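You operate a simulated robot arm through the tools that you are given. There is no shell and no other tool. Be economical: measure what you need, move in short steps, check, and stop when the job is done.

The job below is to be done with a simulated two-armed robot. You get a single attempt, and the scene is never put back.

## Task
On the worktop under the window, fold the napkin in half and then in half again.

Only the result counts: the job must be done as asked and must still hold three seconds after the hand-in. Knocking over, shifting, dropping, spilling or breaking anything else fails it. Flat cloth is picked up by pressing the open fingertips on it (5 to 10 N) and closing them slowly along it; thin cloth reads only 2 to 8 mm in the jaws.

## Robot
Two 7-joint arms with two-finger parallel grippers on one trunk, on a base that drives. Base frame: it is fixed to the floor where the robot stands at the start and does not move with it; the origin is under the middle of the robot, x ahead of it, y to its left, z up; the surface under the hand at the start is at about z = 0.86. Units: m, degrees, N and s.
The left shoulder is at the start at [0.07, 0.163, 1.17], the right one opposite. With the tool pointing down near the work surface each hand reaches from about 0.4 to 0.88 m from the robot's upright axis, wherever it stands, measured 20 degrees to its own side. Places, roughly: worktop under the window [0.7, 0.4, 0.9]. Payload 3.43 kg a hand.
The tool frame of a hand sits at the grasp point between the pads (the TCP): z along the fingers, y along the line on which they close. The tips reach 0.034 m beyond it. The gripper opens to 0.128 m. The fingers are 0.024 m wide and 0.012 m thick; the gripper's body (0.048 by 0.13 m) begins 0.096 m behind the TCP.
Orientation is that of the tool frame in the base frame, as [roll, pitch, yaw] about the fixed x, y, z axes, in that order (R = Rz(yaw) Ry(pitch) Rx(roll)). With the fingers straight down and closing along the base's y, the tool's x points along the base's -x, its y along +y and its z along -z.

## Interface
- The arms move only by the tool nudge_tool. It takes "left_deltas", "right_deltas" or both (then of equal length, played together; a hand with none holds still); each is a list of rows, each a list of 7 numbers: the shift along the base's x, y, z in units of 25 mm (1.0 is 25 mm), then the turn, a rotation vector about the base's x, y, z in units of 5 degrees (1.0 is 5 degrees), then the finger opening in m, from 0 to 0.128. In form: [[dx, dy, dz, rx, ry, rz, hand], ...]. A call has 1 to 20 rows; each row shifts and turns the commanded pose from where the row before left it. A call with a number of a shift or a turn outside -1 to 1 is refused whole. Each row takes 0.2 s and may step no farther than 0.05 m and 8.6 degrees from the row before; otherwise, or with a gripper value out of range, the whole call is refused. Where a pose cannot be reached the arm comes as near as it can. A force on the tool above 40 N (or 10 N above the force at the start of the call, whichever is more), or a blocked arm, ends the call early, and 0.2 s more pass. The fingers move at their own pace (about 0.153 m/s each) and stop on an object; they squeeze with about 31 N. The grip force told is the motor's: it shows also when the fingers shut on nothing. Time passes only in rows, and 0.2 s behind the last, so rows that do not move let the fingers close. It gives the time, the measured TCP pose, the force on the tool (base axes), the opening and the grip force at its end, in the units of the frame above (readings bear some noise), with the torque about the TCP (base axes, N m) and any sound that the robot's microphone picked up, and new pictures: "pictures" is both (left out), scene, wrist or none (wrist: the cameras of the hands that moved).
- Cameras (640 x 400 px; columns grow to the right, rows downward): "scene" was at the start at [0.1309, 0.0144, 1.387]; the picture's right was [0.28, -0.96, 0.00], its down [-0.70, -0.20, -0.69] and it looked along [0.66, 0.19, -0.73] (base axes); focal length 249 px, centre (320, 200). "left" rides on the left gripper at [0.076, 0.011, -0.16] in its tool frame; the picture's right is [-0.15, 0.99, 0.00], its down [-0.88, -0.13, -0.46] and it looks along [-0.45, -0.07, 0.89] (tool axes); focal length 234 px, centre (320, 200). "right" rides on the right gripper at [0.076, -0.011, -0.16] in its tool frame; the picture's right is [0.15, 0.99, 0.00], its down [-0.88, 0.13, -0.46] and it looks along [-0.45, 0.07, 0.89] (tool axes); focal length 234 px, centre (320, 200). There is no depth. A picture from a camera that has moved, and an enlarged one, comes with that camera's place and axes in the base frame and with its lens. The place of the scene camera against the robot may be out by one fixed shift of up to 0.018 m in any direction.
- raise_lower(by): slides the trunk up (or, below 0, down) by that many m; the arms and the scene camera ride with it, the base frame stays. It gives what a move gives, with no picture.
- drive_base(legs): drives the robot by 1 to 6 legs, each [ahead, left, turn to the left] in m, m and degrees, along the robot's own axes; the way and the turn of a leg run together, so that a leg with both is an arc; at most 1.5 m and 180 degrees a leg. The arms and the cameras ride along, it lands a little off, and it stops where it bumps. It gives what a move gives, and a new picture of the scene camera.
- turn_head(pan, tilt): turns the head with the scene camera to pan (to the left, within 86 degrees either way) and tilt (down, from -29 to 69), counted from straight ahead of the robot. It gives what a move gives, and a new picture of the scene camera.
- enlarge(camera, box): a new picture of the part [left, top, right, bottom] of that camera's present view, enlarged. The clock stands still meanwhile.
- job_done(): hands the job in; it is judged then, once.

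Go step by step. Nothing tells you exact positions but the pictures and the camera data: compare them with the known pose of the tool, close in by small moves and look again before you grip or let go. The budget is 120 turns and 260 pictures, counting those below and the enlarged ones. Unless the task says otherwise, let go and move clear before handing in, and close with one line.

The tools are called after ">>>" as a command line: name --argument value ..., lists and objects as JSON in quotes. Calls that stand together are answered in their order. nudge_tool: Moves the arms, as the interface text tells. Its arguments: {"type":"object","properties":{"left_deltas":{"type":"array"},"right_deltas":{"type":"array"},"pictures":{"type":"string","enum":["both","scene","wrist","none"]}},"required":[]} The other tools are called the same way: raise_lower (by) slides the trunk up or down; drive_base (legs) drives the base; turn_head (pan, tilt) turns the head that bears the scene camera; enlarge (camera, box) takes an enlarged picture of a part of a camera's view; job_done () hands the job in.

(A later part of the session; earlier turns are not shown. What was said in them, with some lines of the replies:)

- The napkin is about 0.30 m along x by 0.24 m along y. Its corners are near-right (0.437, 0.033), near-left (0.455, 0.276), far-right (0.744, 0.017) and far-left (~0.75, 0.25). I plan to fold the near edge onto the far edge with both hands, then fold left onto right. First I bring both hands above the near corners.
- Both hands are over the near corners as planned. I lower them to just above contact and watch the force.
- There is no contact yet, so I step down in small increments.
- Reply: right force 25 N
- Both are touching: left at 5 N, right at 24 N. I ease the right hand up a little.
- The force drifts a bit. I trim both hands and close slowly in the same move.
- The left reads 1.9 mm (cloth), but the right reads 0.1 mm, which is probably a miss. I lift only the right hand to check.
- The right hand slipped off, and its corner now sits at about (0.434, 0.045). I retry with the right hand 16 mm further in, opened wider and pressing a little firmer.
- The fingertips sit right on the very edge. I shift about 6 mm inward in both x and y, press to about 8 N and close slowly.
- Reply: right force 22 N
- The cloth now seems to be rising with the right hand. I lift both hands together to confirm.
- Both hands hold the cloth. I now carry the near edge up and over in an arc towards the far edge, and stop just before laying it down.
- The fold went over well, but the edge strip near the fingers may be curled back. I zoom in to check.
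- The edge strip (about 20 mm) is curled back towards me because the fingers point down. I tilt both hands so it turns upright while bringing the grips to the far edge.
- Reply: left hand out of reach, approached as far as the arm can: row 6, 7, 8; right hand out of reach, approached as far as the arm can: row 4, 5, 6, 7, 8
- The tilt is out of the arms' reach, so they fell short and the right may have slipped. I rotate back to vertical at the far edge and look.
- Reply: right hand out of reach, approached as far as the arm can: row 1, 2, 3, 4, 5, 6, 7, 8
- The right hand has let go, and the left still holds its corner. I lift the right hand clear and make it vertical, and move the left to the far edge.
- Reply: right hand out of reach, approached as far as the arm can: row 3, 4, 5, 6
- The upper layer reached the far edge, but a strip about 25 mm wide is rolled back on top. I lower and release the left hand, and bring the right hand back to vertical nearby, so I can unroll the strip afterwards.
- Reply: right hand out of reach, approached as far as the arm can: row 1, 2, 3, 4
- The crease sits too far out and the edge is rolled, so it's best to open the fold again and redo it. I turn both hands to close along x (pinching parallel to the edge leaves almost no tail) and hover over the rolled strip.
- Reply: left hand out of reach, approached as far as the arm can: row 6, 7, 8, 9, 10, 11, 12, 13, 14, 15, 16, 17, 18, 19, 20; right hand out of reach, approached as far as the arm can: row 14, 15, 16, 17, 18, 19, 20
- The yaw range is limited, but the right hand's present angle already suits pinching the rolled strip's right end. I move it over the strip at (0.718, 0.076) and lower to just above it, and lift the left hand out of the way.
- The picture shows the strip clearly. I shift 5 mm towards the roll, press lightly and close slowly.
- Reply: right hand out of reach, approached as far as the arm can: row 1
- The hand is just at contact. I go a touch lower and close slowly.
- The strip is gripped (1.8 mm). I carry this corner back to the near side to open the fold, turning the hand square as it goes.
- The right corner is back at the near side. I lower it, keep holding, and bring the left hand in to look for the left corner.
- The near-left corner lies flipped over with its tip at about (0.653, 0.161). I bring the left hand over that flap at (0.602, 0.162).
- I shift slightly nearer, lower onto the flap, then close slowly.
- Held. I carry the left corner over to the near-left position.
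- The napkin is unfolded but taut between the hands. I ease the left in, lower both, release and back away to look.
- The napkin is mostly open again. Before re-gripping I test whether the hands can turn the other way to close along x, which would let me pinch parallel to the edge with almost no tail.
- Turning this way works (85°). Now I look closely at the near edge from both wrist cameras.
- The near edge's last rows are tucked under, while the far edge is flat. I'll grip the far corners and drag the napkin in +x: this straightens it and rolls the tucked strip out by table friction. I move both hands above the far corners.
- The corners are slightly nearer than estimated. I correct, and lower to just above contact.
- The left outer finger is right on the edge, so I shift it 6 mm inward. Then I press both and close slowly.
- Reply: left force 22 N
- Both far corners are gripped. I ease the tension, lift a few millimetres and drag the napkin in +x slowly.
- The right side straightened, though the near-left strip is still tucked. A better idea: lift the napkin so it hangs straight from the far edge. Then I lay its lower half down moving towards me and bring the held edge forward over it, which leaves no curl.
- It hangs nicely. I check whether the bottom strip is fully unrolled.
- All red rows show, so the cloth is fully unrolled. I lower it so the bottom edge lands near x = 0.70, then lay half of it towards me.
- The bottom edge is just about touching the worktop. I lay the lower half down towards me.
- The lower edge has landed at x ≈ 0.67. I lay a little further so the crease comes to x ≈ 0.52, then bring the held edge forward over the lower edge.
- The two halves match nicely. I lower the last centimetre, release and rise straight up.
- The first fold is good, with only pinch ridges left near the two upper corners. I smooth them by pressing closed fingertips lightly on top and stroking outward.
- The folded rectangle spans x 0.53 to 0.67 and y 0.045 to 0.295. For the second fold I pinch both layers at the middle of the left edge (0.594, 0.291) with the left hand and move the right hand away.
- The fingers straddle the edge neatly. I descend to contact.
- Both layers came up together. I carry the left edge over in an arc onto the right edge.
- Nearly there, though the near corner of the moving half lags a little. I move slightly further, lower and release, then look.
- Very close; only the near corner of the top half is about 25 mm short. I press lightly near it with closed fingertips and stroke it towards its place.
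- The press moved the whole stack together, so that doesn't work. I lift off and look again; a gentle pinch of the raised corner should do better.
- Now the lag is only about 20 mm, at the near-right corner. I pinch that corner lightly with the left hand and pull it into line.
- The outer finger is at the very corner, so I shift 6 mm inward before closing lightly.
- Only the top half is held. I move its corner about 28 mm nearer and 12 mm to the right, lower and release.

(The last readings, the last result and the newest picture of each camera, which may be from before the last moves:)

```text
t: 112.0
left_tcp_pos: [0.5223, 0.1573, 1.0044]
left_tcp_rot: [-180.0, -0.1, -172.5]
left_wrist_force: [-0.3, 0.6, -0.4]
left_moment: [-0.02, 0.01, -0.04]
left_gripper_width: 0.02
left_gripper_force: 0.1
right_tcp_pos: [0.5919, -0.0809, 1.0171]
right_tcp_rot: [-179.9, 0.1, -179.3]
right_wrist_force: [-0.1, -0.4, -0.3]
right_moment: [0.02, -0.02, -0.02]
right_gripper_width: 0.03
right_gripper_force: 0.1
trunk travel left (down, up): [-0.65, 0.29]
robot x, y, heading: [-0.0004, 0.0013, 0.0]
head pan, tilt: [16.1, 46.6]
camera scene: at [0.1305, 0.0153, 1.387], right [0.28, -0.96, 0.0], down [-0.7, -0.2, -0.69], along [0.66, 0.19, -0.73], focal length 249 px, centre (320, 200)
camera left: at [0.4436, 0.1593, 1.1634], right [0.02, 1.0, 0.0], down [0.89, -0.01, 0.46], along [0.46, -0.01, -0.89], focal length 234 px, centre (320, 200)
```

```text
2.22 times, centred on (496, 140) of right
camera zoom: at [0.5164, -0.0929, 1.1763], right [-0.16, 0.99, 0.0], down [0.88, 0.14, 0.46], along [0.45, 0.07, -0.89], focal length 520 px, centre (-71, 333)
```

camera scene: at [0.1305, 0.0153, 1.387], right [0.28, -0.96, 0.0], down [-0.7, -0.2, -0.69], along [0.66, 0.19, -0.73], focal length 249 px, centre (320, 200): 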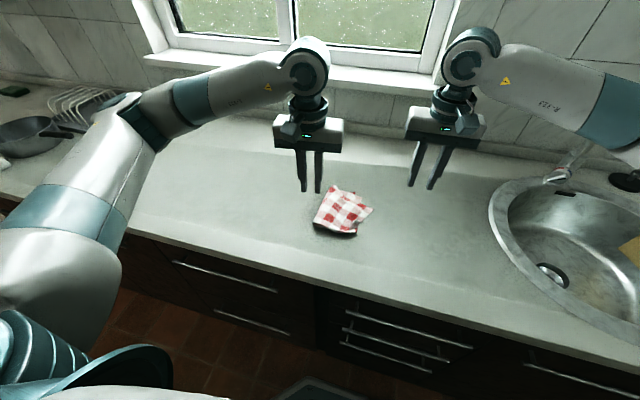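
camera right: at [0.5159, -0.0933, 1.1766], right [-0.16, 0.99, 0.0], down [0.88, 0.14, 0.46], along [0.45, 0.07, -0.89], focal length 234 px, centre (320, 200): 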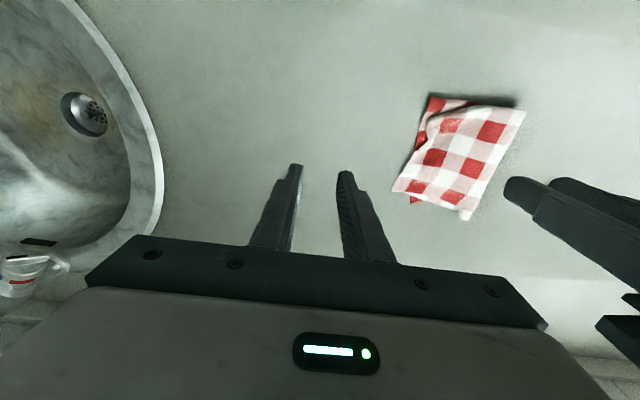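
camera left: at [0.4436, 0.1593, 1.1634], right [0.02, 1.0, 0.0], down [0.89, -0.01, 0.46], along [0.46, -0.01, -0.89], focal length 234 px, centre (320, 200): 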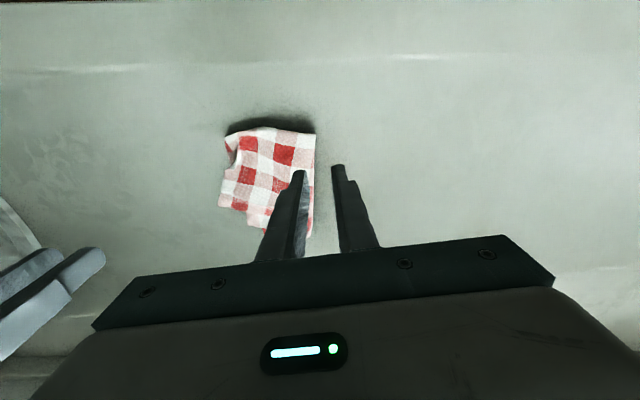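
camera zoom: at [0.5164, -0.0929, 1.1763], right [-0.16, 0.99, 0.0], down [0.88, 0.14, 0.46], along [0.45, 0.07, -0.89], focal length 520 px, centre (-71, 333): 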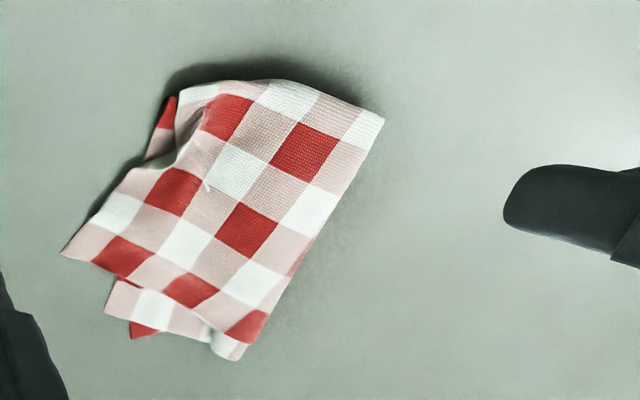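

The near edge is now aligned, but the top's far-right corner at (0.605, 0.005) has swung out; it belongs near (0.65, 0.05). I bring the right hand over that corner to pull it there.

>>> nudge_tool --right_deltas '[[0, 0.5, -0.3, 0, 0, 0, 0.022], [0.1, 0.8, -0.7, 0, 0, 0, 0.022], [0.1, 0.8, -0.7, 0, 0, 0, 0.022], [0.1, 0.8, -0.7, 0, 0, 0, 0.022], [0.1, 0.8, -0.7, 0, 0, 0, 0.022], [0, 0.8, -0.7, 0, 0, 0, 0.022], [0, 0, -0.5, 0, 0, 0, 0.022], [0, 0, 0, 0, 0, 0, 0.022]]' --left_deltas '[[0, 0.9, 0.2, 0, 0, 0, 0.02], [0, 0.9, 0.2, 0, 0, 0, 0.02], [0, 0.9, 0.2, 0, 0, 0, 0.02], [0, 0.3, 0, 0, 0, 0, 0.02], [0, 0, 0, 0, 0, 0, 0.02], [0, 0, 0, 0, 0, 0, 0.02], [0, 0, 0, 0, 0, 0, 0.02], [0, 0, 0, 0, 0, 0, 0.02]]' --pictures "wrist"

>>> enlarge --camera "right" --box '[208, 60, 496, 240]'

```text
t: 113.8
left_tcp_pos: [0.5223, 0.2343, 1.0177]
left_tcp_rot: [-179.9, 0.0, -172.4]
left_wrist_force: [0.2, 0.7, -0.6]
left_moment: [-0.02, 0.04, 0.01]
left_gripper_width: 0.0201
left_gripper_force: 0.0
right_tcp_pos: [0.6013, 0.033, 0.911]
right_tcp_rot: [179.9, 0.1, -179.4]
right_wrist_force: [-0.8, -0.4, 0.2]
right_moment: [-0.02, 0.02, 0.01]
right_gripper_width: 0.022
right_gripper_force: 0.0
trunk travel left (down, up): [-0.65, 0.29]
robot x, y, heading: [-0.0016, 0.0004, -0.1]
head pan, tilt: [16.1, 46.6]
camera right: at [0.5267, 0.0211, 1.0697], right [-0.16, 0.99, 0.0], down [0.88, 0.14, 0.46], along [0.45, 0.07, -0.89], focal length 234 px, centre (320, 200)
camera left: at [0.444, 0.2346, 1.1776], right [0.02, 1.0, 0.0], down [0.89, -0.01, 0.46], along [0.46, -0.01, -0.89], focal length 234 px, centre (320, 200)
```

right: 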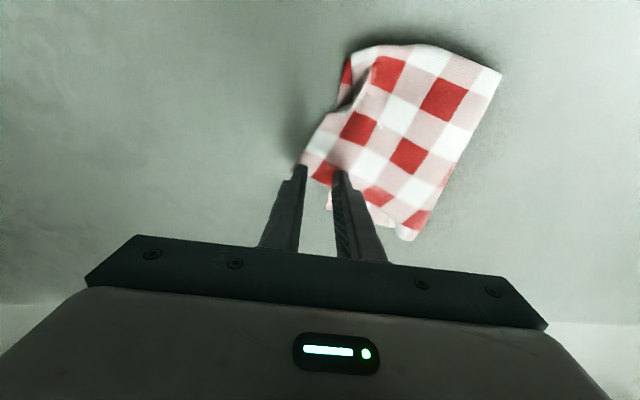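
left: 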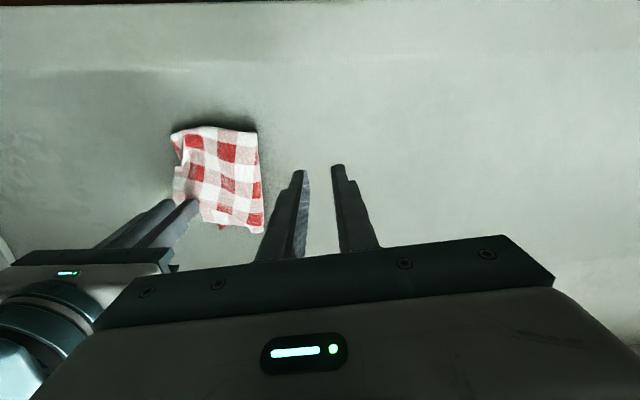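

```text
2.22 times, centred on (352, 150) of right
camera zoom: at [0.5267, 0.0211, 1.0697], right [-0.16, 0.99, 0.0], down [0.88, 0.14, 0.46], along [0.45, 0.07, -0.89], focal length 520 px, centre (249, 311)
```

zoom: 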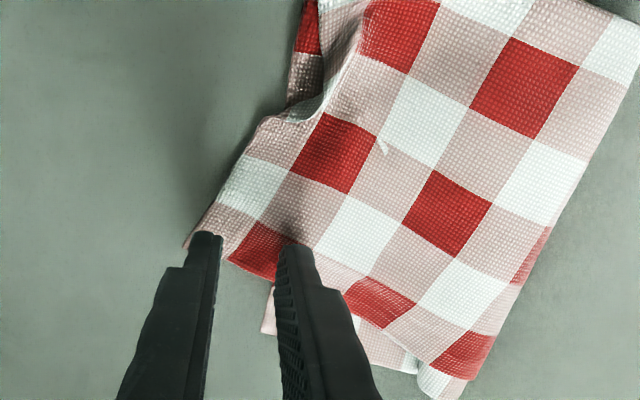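

I shift slightly inward onto the corner, press lightly and close.

>>> nudge_tool --right_deltas '[[-0.3, 0.14, -0.3, 0, 0, 0, 0.022], [0, 0, -0.2, 0, 0, 0, 0.022], [0, 0, -0.09, 0, 0, 0, 0.022], [0, 0, 0, 0, 0, 0, 0.022]]' --pictures "none"

```text
t: 114.8
left_tcp_pos: [0.5209, 0.234, 1.0191]
left_tcp_rot: [180.0, 0.0, -172.6]
left_wrist_force: [0.9, -0.4, -0.4]
left_moment: [-0.02, 0.02, 0.01]
left_gripper_width: 0.0201
left_gripper_force: 0.1
right_tcp_pos: [0.5949, 0.0361, 0.8954]
right_tcp_rot: [180.0, 0.0, -179.3]
right_wrist_force: [0.0, 0.6, 3.8]
right_moment: [0.1, 0.05, 0.02]
right_gripper_width: 0.0222
right_gripper_force: 0.3
trunk travel left (down, up): [-0.65, 0.29]
robot x, y, heading: [0.0003, 0.0015, -0.2]
head pan, tilt: [16.1, 46.6]
```

>>> nudge_tool --right_deltas '[[0, 0, -0.015, 0, 0, 0, 0.02], [0, 0, 0, 0, 0, 0, 0.018], [0, 0, 0, 0, 0, 0, 0.016], [0, 0, 0, 0, 0, 0, 0.014], [0, 0, 0, 0, 0, 0, 0.012], [0, 0, 0, 0, 0, 0, 0.01], [0, 0, 0, 0, 0, 0, 0.008], [0, 0, 0, 0, 0, 0, 0.006], [0, 0, 0, 0, 0, 0, 0.004], [0, 0, 0, 0, 0, 0, 0.002], [0, 0, 0, 0, 0, 0, 0], [0, 0, 0, 0, 0, 0, 0], [0, 0, 0.3, 0, 0, 0, 0], [0, 0, 0.3, 0, 0, 0, 0]]' --pictures "wrist"

>>> enlarge --camera "right" --box '[208, 60, 496, 240]'

>>> enlarge --camera "scene" --box '[272, 160, 400, 240]'

```text
t: 117.8
left_tcp_pos: [0.5216, 0.2318, 1.0187]
left_tcp_rot: [-180.0, -0.1, -172.5]
left_wrist_force: [0.5, 0.0, -0.6]
left_moment: [-0.02, 0.0, 0.01]
left_gripper_width: 0.0203
left_gripper_force: 0.0
right_tcp_pos: [0.5944, 0.0337, 0.9102]
right_tcp_rot: [-179.8, 0.1, -179.3]
right_wrist_force: [0.4, -0.4, 1.3]
right_moment: [-0.02, -0.03, 0.0]
right_gripper_width: 0.0
right_gripper_force: 31.0
trunk travel left (down, up): [-0.65, 0.29]
robot x, y, heading: [-0.0014, 0.0033, -0.1]
head pan, tilt: [16.1, 46.6]
camera right: at [0.5189, 0.023, 1.0687], right [-0.16, 0.99, 0.0], down [0.88, 0.14, 0.46], along [0.45, 0.07, -0.89], focal length 234 px, centre (320, 200)
```

right: 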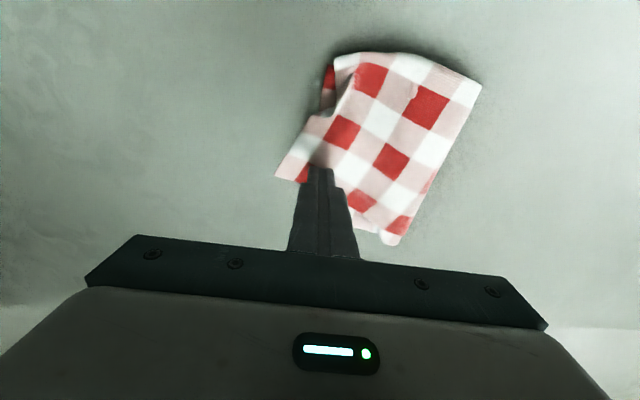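

```text
2.22 times, centred on (352, 150) of right
camera zoom: at [0.5189, 0.023, 1.0687], right [-0.16, 0.99, 0.0], down [0.88, 0.14, 0.46], along [0.45, 0.07, -0.89], focal length 520 px, centre (249, 311)
```

zoom: 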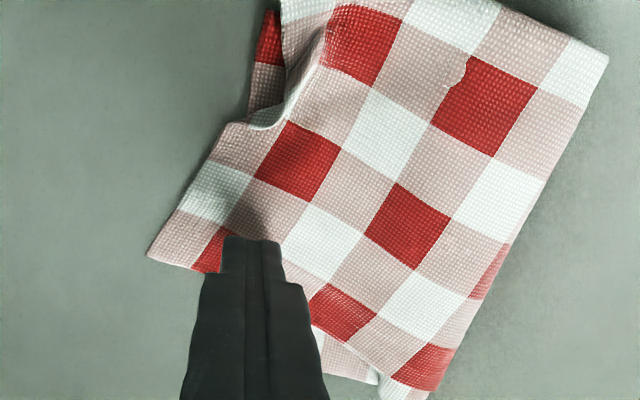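

```text
5.00 times, centred on (336, 200) of scene
camera zoom: at [0.1303, 0.0145, 1.3869], right [0.28, -0.96, 0.0], down [-0.7, -0.2, -0.69], along [0.66, 0.19, -0.73], focal length 1247 px, centre (240, 200)
```

zoom: 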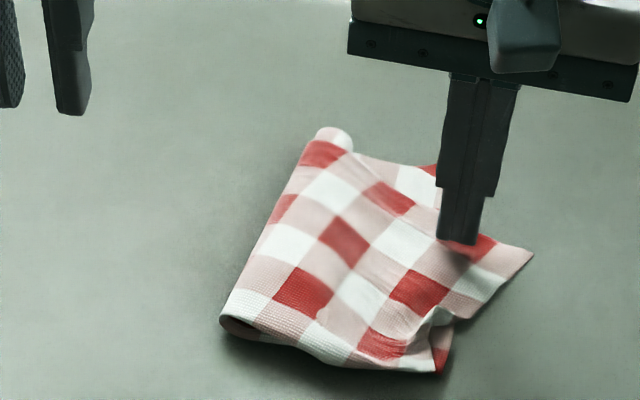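

That pinch missed. I retry with a wider opening and a firmer press nearer the corner.

>>> nudge_tool --right_deltas '[[-0.1, -0.25, 0, 0, 0, 0, 0.034], [0, 0, -0.3, 0, 0, 0, 0.034], [0, 0, -0.3, 0, 0, 0, 0.034], [0, 0, -0.03, 0, 0, 0, 0.034], [0, 0, 0, 0, 0, 0, 0.034]]' --pictures "wrist"

```text
t: 119.0
left_tcp_pos: [0.5204, 0.2327, 1.0201]
left_tcp_rot: [-179.9, 0.2, -172.5]
left_wrist_force: [0.7, -0.2, 0.6]
left_moment: [0.01, 0.02, 0.06]
left_gripper_width: 0.02
left_gripper_force: 0.0
right_tcp_pos: [0.5931, 0.0299, 0.8947]
right_tcp_rot: [179.9, 0.3, -179.3]
right_wrist_force: [2.1, -0.5, 19.2]
right_moment: [0.3, -0.06, -0.06]
right_gripper_width: 0.0334
right_gripper_force: 0.0
trunk travel left (down, up): [-0.65, 0.29]
robot x, y, heading: [-0.001, -0.0034, 0.2]
head pan, tilt: [16.1, 46.6]
camera right: at [0.5159, 0.0174, 1.0546], right [-0.16, 0.99, 0.0], down [0.88, 0.14, 0.46], along [0.45, 0.07, -0.89], focal length 234 px, centre (320, 200)
```

right: 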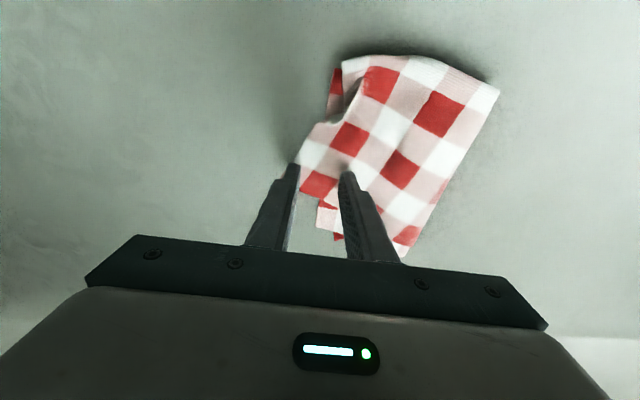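

The inner finger is bearing on the thick stack. I lift, shift outward so both fingers are on the overhanging corner only, with a small opening.

>>> nudge_tool --right_deltas '[[0, 0, 0.4, 0, 0, 0, 0.018], [0.04, -0.33, 0, 0, 0, 0, 0.018], [0, 0, -0.3, 0, 0, 0, 0.018], [0, 0, -0.1, 0, 0, 0, 0.018], [0, 0, 0, 0, 0, 0, 0.018]]' --pictures "none"

>>> enlarge --camera "right" --box '[208, 60, 496, 240]'

```text
t: 120.2
left_tcp_pos: [0.5206, 0.2323, 1.0194]
left_tcp_rot: [180.0, 0.0, -172.5]
left_wrist_force: [-0.6, 0.7, 0.5]
left_moment: [-0.03, 0.0, 0.0]
left_gripper_width: 0.0198
left_gripper_force: 0.1
right_tcp_pos: [0.5933, 0.0201, 0.895]
right_tcp_rot: [-180.0, 0.2, -179.3]
right_wrist_force: [0.6, -0.4, 15.5]
right_moment: [0.21, -0.05, -0.01]
right_gripper_width: 0.0176
right_gripper_force: 0.1
trunk travel left (down, up): [-0.65, 0.29]
robot x, y, heading: [-0.0002, 0.0014, -0.0]
head pan, tilt: [16.1, 46.6]
```

```text
2.22 times, centred on (352, 150) of right
camera zoom: at [0.5167, 0.0088, 1.0548], right [-0.16, 0.99, 0.0], down [0.88, 0.14, 0.46], along [0.45, 0.07, -0.89], focal length 520 px, centre (249, 311)
```

zoom: 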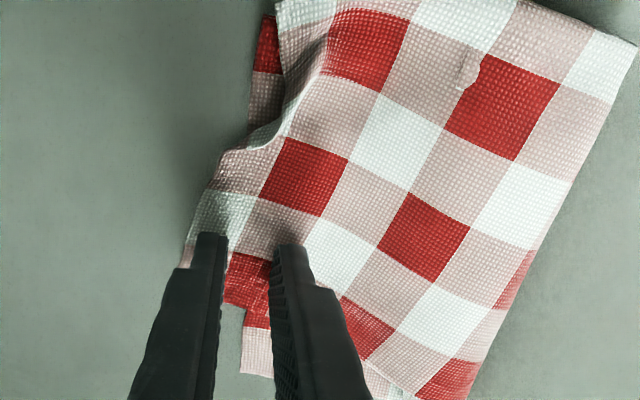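

I tilt the hand about 3° so the outer finger also bears, then close slowly.

>>> nudge_tool --right_deltas '[[0, -0.08, 0.02, 0.7, 0, 0, 0.018], [0, 0, 0, 0, 0, 0, 0.018], [0, 0, 0, 0, 0, 0, 0.016], [0, 0, 0, 0, 0, 0, 0.014], [0, 0, 0, 0, 0, 0, 0.012], [0, 0, 0, 0, 0, 0, 0.01], [0, 0, 0, 0, 0, 0, 0.008], [0, 0, 0, 0, 0, 0, 0.006], [0, 0, 0, 0, 0, 0, 0.004], [0, 0, 0, 0, 0, 0, 0.002], [0, 0, 0, 0, 0, 0, 0], [0, 0, 0, 0, 0, 0, 0]]' --pictures "none"

>>> enlarge --camera "right" --box '[208, 60, 496, 240]'

```text
t: 122.8
left_tcp_pos: [0.5211, 0.2325, 1.0189]
left_tcp_rot: [180.0, 0.1, -172.6]
left_wrist_force: [0.5, -0.2, 0.6]
left_moment: [-0.02, 0.04, 0.02]
left_gripper_width: 0.0201
left_gripper_force: 0.1
right_tcp_pos: [0.5933, 0.0174, 0.8961]
right_tcp_rot: [176.6, 0.3, -179.2]
right_wrist_force: [-0.4, -2.0, 13.2]
right_moment: [-0.19, 0.03, 0.0]
right_gripper_width: 0.0
right_gripper_force: 31.0
trunk travel left (down, up): [-0.65, 0.29]
robot x, y, heading: [0.0023, 0.0061, 0.1]
head pan, tilt: [16.1, 46.6]
```

```text
2.22 times, centred on (352, 150) of right
camera zoom: at [0.5166, -0.0033, 1.0536], right [-0.16, 0.99, 0.06], down [0.88, 0.11, 0.47], along [0.45, 0.13, -0.88], focal length 520 px, centre (249, 311)
```

zoom: 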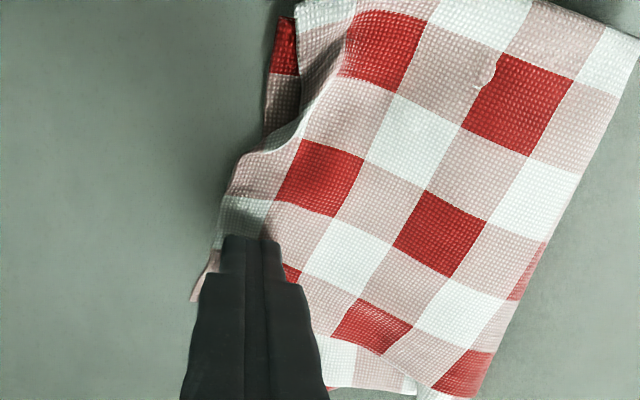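

>>> nudge_tool --right_deltas '[[0, 0, 0.4, 0, 0, 0, 0], [0, 0, 0.4, 0, 0, 0, 0]]' --pictures "none"

>>> enlarge --camera "right" --box '[208, 60, 496, 240]'

>>> enlarge --camera "scene" --box '[272, 160, 400, 240]'

```text
t: 123.4
left_tcp_pos: [0.5214, 0.2326, 1.0189]
left_tcp_rot: [179.9, 0.0, -172.4]
left_wrist_force: [-0.3, 0.1, 0.3]
left_moment: [0.01, 0.0, -0.02]
left_gripper_width: 0.02
left_gripper_force: 0.0
right_tcp_pos: [0.5929, 0.0188, 0.9139]
right_tcp_rot: [176.6, 0.2, -179.2]
right_wrist_force: [-0.7, 0.2, 0.5]
right_moment: [0.02, -0.02, 0.02]
right_gripper_width: 0.0
right_gripper_force: 31.3
trunk travel left (down, up): [-0.65, 0.29]
robot x, y, heading: [0.0016, -0.0056, -0.1]
head pan, tilt: [16.1, 46.6]
```

```text
2.22 times, centred on (352, 150) of right
camera zoom: at [0.5176, -0.0027, 1.0724], right [-0.16, 0.99, 0.06], down [0.88, 0.11, 0.46], along [0.45, 0.13, -0.88], focal length 520 px, centre (249, 311)
```

zoom: 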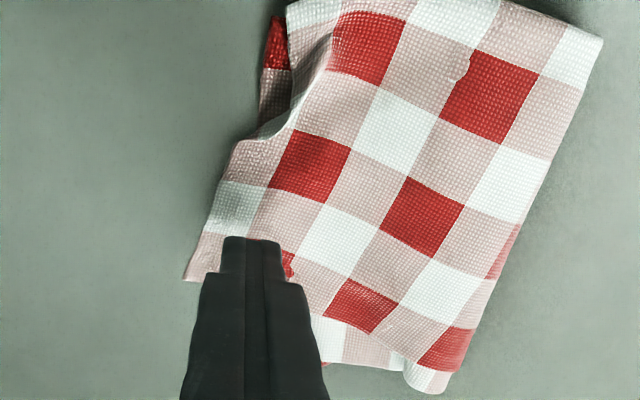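

```text
5.00 times, centred on (336, 200) of scene
camera zoom: at [0.1303, 0.0144, 1.387], right [0.28, -0.96, 0.0], down [-0.7, -0.2, -0.69], along [0.66, 0.19, -0.73], focal length 1247 px, centre (240, 200)
```

zoom: 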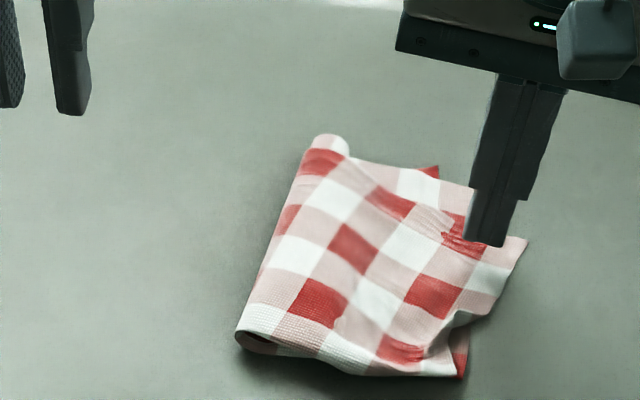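

Not gripped, though the corner has improved. I use an anchor instead: the left hand presses the crease side firmly, while the right strokes the top's far-right part in +x to flatten the ridge and square the far edge.

>>> nudge_tool --left_deltas '[[0, -0.8, -0.5, 0, 0, 0, 0], [0, -0.8, -0.9, 0, 0, 0, 0], [0, -0.8, -0.9, 0, 0, 0, 0], [0, -0.8, -0.9, 0, 0, 0, 0], [0, 0, -0.9, 0, 0, 0, 0], [0, 0, -0.6, 0, 0, 0, 0], [0, 0, -0.15, 0, 0, 0, 0], [0, 0, -0.05, 0, 0, 0, 0], [0, 0, 0, 0, 0, 0, 0]]' --right_deltas '[[0, 0, 0.4, -0.7, 0, 0, 0], [-0.2, 0.4, 0, 0, 0, 0, 0], [0, 0.4, 0, 0, 0, 0, 0], [0, 0.4, 0, 0, 0, 0, 0], [0, 0, -0.3, 0, 0, 0, 0], [0, 0, -0.3, 0, 0, 0, 0], [0, 0, -0.2, 0, 0, 0, 0], [0, 0, -0.15, 0, 0, 0, 0], [0, 0, 0, 0, 0, 0, 0]]' --pictures "scene"

```text
t: 125.4
left_tcp_pos: [0.5216, 0.1535, 0.8947]
left_tcp_rot: [180.0, 0.0, -172.5]
left_wrist_force: [0.4, -0.9, 0.4]
left_moment: [0.02, 0.0, 0.03]
left_gripper_width: 0.0
left_gripper_force: 30.7
right_tcp_pos: [0.5892, 0.0474, 0.8996]
right_tcp_rot: [180.0, 0.1, -179.2]
right_wrist_force: [0.6, -0.5, -0.3]
right_moment: [-0.02, -0.04, -0.02]
right_gripper_width: 0.0
right_gripper_force: 31.2
trunk travel left (down, up): [-0.65, 0.29]
robot x, y, heading: [-0.0008, -0.0003, 0.2]
head pan, tilt: [16.1, 46.6]
camera scene: at [0.1309, 0.0144, 1.387], right [0.28, -0.96, 0.0], down [-0.7, -0.2, -0.69], along [0.66, 0.19, -0.73], focal length 249 px, centre (320, 200)
```

scene: 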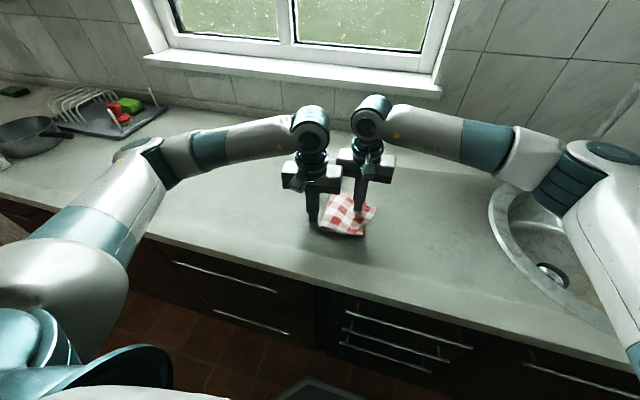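

>>> enlarge --camera "scene" --box '[272, 160, 400, 240]'

>>> enlarge --camera "left" --box '[160, 60, 448, 240]'

```text
5.00 times, centred on (336, 200) of scene
camera zoom: at [0.1309, 0.0144, 1.387], right [0.28, -0.96, 0.0], down [-0.7, -0.2, -0.69], along [0.66, 0.19, -0.73], focal length 1247 px, centre (240, 200)
```

zoom: 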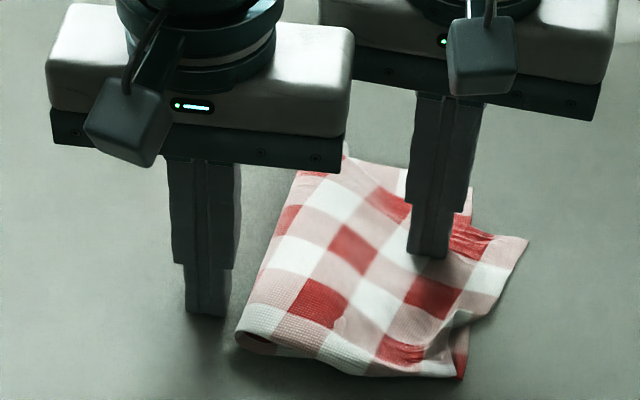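

```text
2.22 times, centred on (304, 150) of left
camera zoom: at [0.4437, 0.1544, 1.0546], right [0.02, 1.0, 0.0], down [0.89, -0.01, 0.46], along [0.46, -0.01, -0.89], focal length 520 px, centre (356, 311)
```

zoom: 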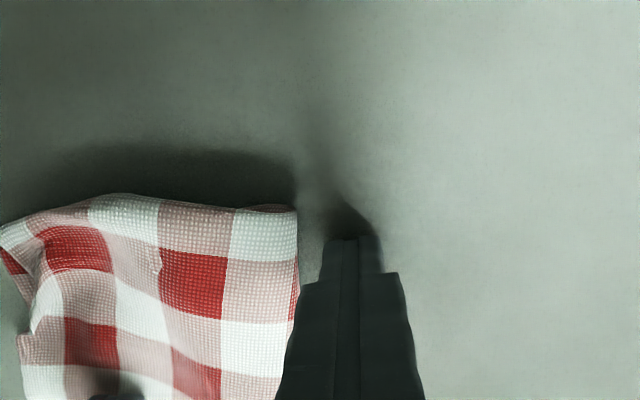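

The left fingers stand just off the cloth. I lift them, move 25 mm onto it, and press; the right goes down to contact.

>>> nudge_tool --left_deltas '[[0, 0, 0.7, 0, 0, 0, 0], [0, -0.5, 0, 0, 0, 0, 0], [0, -0.5, 0, 0, 0, 0, 0], [0, 0, -0.5, 0, 0, 0, 0], [0, 0, -0.15, 0, 0, 0, 0], [0, 0, -0.05, 0, 0, 0, 0], [0, 0, 0, 0, 0, 0, 0]]' --right_deltas '[[0, 0, 0, 0, 0, 0, 0], [0, 0, 0, 0, 0, 0, 0], [0, 0, 0, 0, 0, 0, 0], [0, 0, 0, 0, 0, 0, 0], [0, 0, -0.05, 0, 0, 0, 0], [0, 0, -0.05, 0, 0, 0, 0], [0, 0, 0, 0, 0, 0, 0]]' --pictures "none"

```text
t: 127.0
left_tcp_pos: [0.5221, 0.1291, 0.8958]
left_tcp_rot: [179.9, 0.1, -172.5]
left_wrist_force: [-0.2, 1.6, 7.3]
left_moment: [0.0, -0.05, 0.03]
left_gripper_width: 0.0
left_gripper_force: 31.9
right_tcp_pos: [0.5885, 0.0492, 0.8975]
right_tcp_rot: [-180.0, 0.1, -179.3]
right_wrist_force: [-0.3, -0.7, -0.2]
right_moment: [0.01, 0.02, 0.01]
right_gripper_width: 0.0
right_gripper_force: 30.7
trunk travel left (down, up): [-0.65, 0.29]
robot x, y, heading: [-0.0021, 0.0012, 0.2]
head pan, tilt: [16.1, 46.6]
```

Left anchors at 7 N. I press it a bit more, lower the right to light contact and stroke it in +x.

>>> nudge_tool --left_deltas '[[0, 0, -0.05, 0, 0, 0, 0], [0, 0, 0, 0, 0, 0, 0], [0, 0, 0, 0, 0, 0, 0], [0, 0, 0, 0, 0, 0, 0], [0, 0, 0, 0, 0, 0, 0], [0, 0, 0, 0, 0, 0, 0], [0, 0, 0, 0, 0, 0, 0], [0, 0, 0, 0, 0, 0, 0], [0, 0, 0, 0, 0, 0, 0]]' --right_deltas '[[0, 0, -0.05, 0, 0, 0, 0], [0, 0, -0.03, 0, 0, 0, 0], [0.2, 0.06, 0, 0, 0, 0, 0], [0.2, 0.06, 0, 0, 0, 0, 0], [0.2, 0.06, 0, 0, 0, 0, 0], [0.2, 0.06, 0, 0, 0, 0, 0], [0.2, 0.06, 0, 0, 0, 0, 0], [0.2, 0.06, 0, 0, 0, 0, 0], [0, 0, 0, 0, 0, 0, 0]]' --pictures "scene"

>>> enlarge --camera "scene" --box '[272, 160, 400, 240]'

```text
t: 129.0
left_tcp_pos: [0.5217, 0.1282, 0.8962]
left_tcp_rot: [-180.0, 0.1, -172.5]
left_wrist_force: [3.1, 3.3, 22.3]
left_moment: [-0.09, -0.18, 0.05]
left_gripper_width: 0.0002
left_gripper_force: 31.4
right_tcp_pos: [0.617, 0.0579, 0.8961]
right_tcp_rot: [-180.0, 0.1, -179.3]
right_wrist_force: [-0.6, 0.4, 0.3]
right_moment: [-0.01, 0.04, 0.02]
right_gripper_width: 0.0
right_gripper_force: 31.0
trunk travel left (down, up): [-0.65, 0.29]
robot x, y, heading: [-0.0008, 0.0009, 0.2]
head pan, tilt: [16.1, 46.6]
camera scene: at [0.1293, 0.0143, 1.3872], right [0.28, -0.96, 0.0], down [-0.7, -0.2, -0.69], along [0.66, 0.19, -0.73], focal length 249 px, centre (320, 200)
```

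scene: 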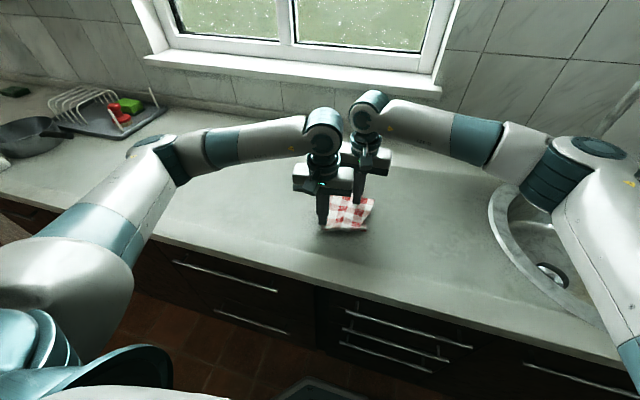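

```text
5.00 times, centred on (336, 200) of scene
camera zoom: at [0.1293, 0.0143, 1.3872], right [0.28, -0.96, 0.0], down [-0.7, -0.2, -0.69], along [0.66, 0.19, -0.73], focal length 1247 px, centre (240, 200)
```

zoom: 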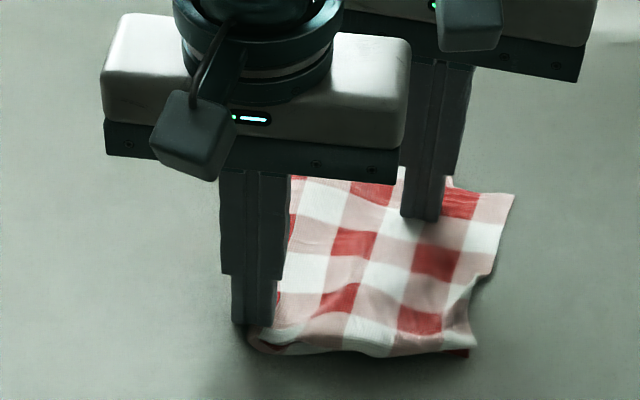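

That worked very well: the ridge is nearly gone and the far edge lines up. I lift both hands away and inspect.

>>> nudge_tool --left_deltas '[[0, 0, 0.7, 0, 0, 0, 0], [0, 0, 0.9, 0, 0, 0, 0], [0, 0.5, 0.9, 0, 0, 0, 0], [0, 0.9, 0.9, 0, 0, 0, 0], [0, 0.9, 0.9, 0, 0, 0, 0], [0, 0.9, 0, 0, 0, 0, 0]]' --right_deltas '[[0, 0, 0.7, 0, 0, 0, 0], [0, 0, 0.9, 0, 0, 0, 0], [0, -0.5, 0.9, 0, 0, 0, 0], [0, -0.9, 0.9, 0, 0, 0, 0], [0, -0.9, 0.9, 0, 0, 0, 0], [0, -0.9, 0, 0, 0, 0, 0]]'

>>> enlarge --camera "scene" --box '[272, 160, 400, 240]'

>>> enlarge --camera "right" --box '[320, 50, 608, 230]'

```text
t: 130.4
left_tcp_pos: [0.521, 0.2097, 1.003]
left_tcp_rot: [-179.9, 0.0, -172.5]
left_wrist_force: [0.3, 1.0, 0.0]
left_moment: [-0.02, 0.0, -0.02]
left_gripper_width: 0.0
left_gripper_force: 30.8
right_tcp_pos: [0.6194, -0.023, 1.0048]
right_tcp_rot: [179.9, 0.0, -179.2]
right_wrist_force: [0.1, -0.1, 0.4]
right_moment: [0.0, 0.0, -0.01]
right_gripper_width: 0.0
right_gripper_force: 31.3
trunk travel left (down, up): [-0.65, 0.29]
robot x, y, heading: [-0.0004, -0.0036, -0.1]
head pan, tilt: [16.1, 46.6]
camera scene: at [0.1311, 0.0142, 1.3869], right [0.28, -0.96, 0.0], down [-0.7, -0.2, -0.69], along [0.66, 0.19, -0.73], focal length 249 px, centre (320, 200)
camera right: at [0.5434, -0.0358, 1.1637], right [-0.16, 0.99, 0.0], down [0.88, 0.14, 0.46], along [0.45, 0.07, -0.89], focal length 234 px, centre (320, 200)
camera left: at [0.4437, 0.2106, 1.1619], right [0.02, 1.0, 0.0], down [0.89, -0.01, 0.46], along [0.46, -0.01, -0.89], focal length 234 px, centre (320, 200)
```

scene: 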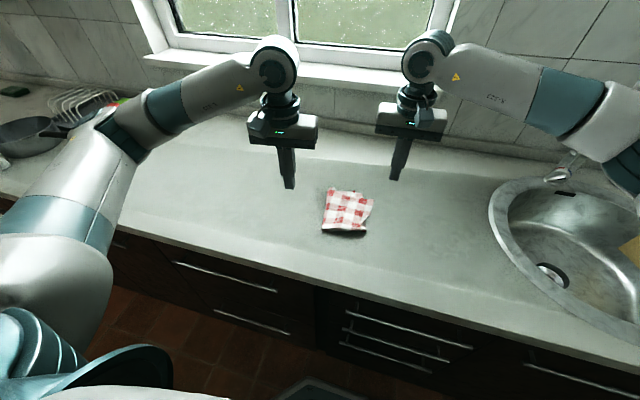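
right: 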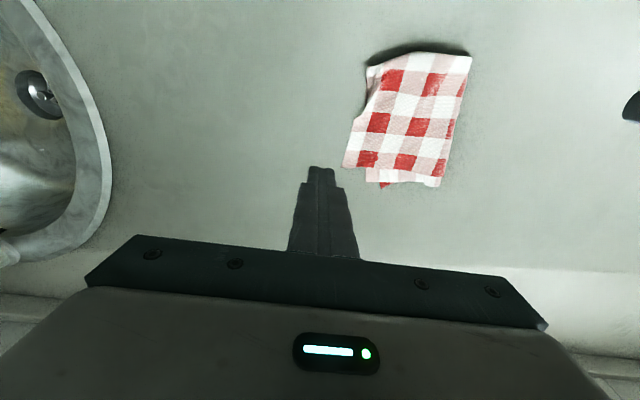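
left: 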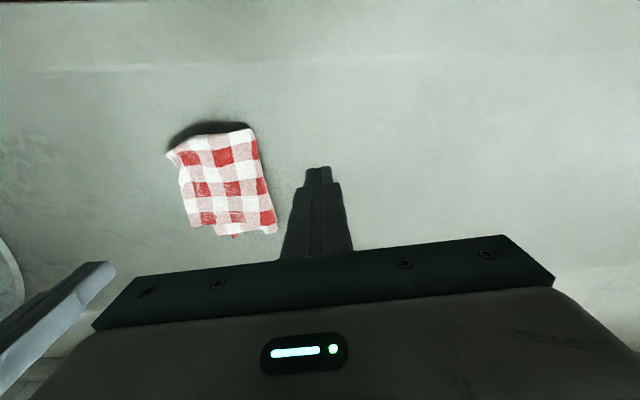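

```text
5.00 times, centred on (336, 200) of scene
camera zoom: at [0.1311, 0.0142, 1.3869], right [0.28, -0.96, 0.0], down [-0.7, -0.2, -0.69], along [0.66, 0.19, -0.73], focal length 1247 px, centre (240, 200)
```

zoom: 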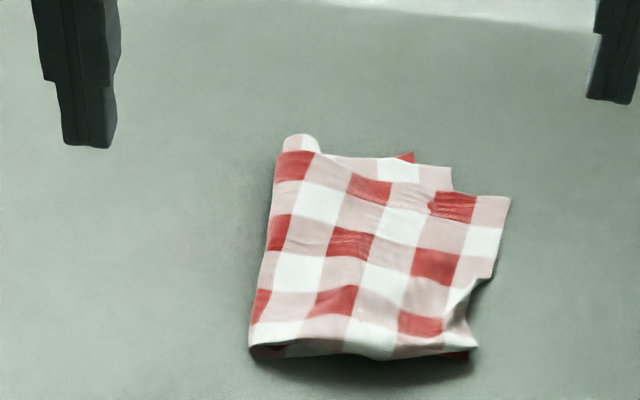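

```text
2.22 times, centred on (464, 140) of right
camera zoom: at [0.5434, -0.0358, 1.1637], right [-0.16, 0.99, 0.0], down [0.88, 0.14, 0.46], along [0.45, 0.07, -0.89], focal length 520 px, centre (0, 333)
```

zoom: 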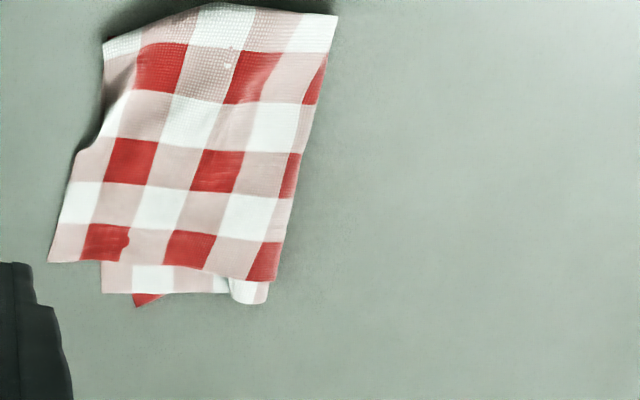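

The napkin is now a tidy quarter fold. Only the near-right edge stands up a little, so I press it flat once with the right fingertips.

>>> nudge_tool --right_deltas '[[-0.8, 0.8, -0.5, 0, 0, 0, 0], [-0.8, 0.9, -0.5, 0, 0, 0, 0], [-0.8, 0.8, -0.8, 0, 0, 0, 0], [-0.7, 0.8, -0.8, 0, 0, 0, 0], [0, 0, -0.8, 0, 0, 0, 0], [0, 0, -0.7, 0, 0, 0, 0], [0, 0, -0.15, 0, 0, 0, 0], [0, 0, -0.1, 0, 0, 0, 0], [0, 0, 0, 0, 0, 0, 0], [0, 0, 0.8, 0, 0, 0, 0], [0, 0, 0.9, 0, 0, 0, 0], [0, -0.6, 0.9, 0, 0, 0, 0], [0, -0.9, 0.9, 0, 0, 0, 0], [0, -0.9, 0.9, 0, 0, 0, 0], [0, -0.9, 0, 0, 0, 0, 0], [0, -0.9, 0, 0, 0, 0, 0]]' --left_deltas '[[0, 0.5, 0, 0, 0, 0, 0], [0, 0.5, 0, 0, 0, 0, 0], [0, 0, 0, 0, 0, 0, 0], [0, 0, 0, 0, 0, 0, 0], [0, 0, 0, 0, 0, 0, 0], [0, 0, 0, 0, 0, 0, 0], [0, 0, 0, 0, 0, 0, 0], [0, 0, 0, 0, 0, 0, 0], [0, 0, 0, 0, 0, 0, 0], [0, 0, 0, 0, 0, 0, 0], [0, 0, 0, 0, 0, 0, 0], [0, 0, 0, 0, 0, 0, 0], [0, 0, 0, 0, 0, 0, 0], [0, 0, 0, 0, 0, 0, 0], [0, 0, 0, 0, 0, 0, 0], [0, 0, 0, 0, 0, 0, 0]]' --pictures "scene"

>>> enlarge --camera "scene" --box '[272, 160, 400, 240]'

```text
t: 133.8
left_tcp_pos: [0.5214, 0.2326, 1.0026]
left_tcp_rot: [-180.0, 0.1, -172.6]
left_wrist_force: [0.0, 0.2, -0.9]
left_moment: [-0.04, 0.02, -0.04]
left_gripper_width: 0.0
left_gripper_force: 31.0
right_tcp_pos: [0.5418, -0.0474, 1.0056]
right_tcp_rot: [-179.9, 0.1, -179.2]
right_wrist_force: [0.9, -0.5, 0.2]
right_moment: [0.0, -0.01, -0.01]
right_gripper_width: 0.0
right_gripper_force: 31.1
trunk travel left (down, up): [-0.65, 0.29]
robot x, y, heading: [-0.0002, -0.0019, -0.1]
head pan, tilt: [16.1, 46.6]
camera scene: at [0.1306, 0.0133, 1.387], right [0.28, -0.96, 0.0], down [-0.7, -0.2, -0.69], along [0.66, 0.19, -0.73], focal length 249 px, centre (320, 200)
```

scene: 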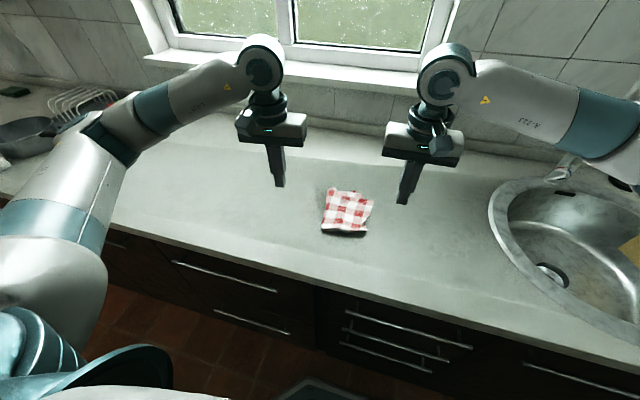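

```text
5.00 times, centred on (336, 200) of scene
camera zoom: at [0.1306, 0.0133, 1.387], right [0.28, -0.96, 0.0], down [-0.7, -0.2, -0.69], along [0.66, 0.19, -0.73], focal length 1247 px, centre (240, 200)
```

zoom: 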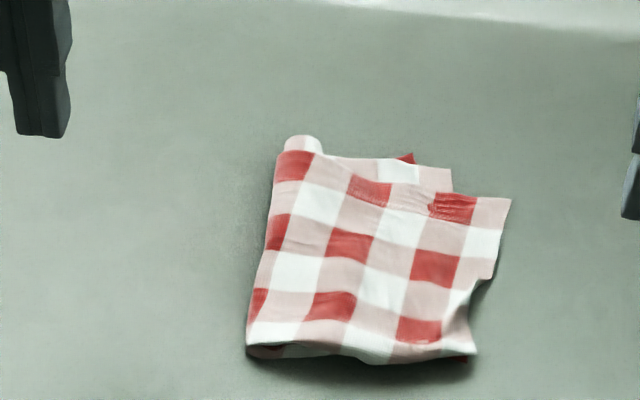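

The napkin is folded in half and in half again, it lies flat and still, and both hands are clear. I hand it in.

>>> job_done

```text
The job is handed in.
```

The napkin on the worktop under the window is folded in half and in half again. The layers are not perfectly square: one corner sticks out about 20 mm to the right, and the lower layers show about 15 mm at the far edge. I let go, moved both hands clear and handed the job in. I saw nothing else moved or knocked over.
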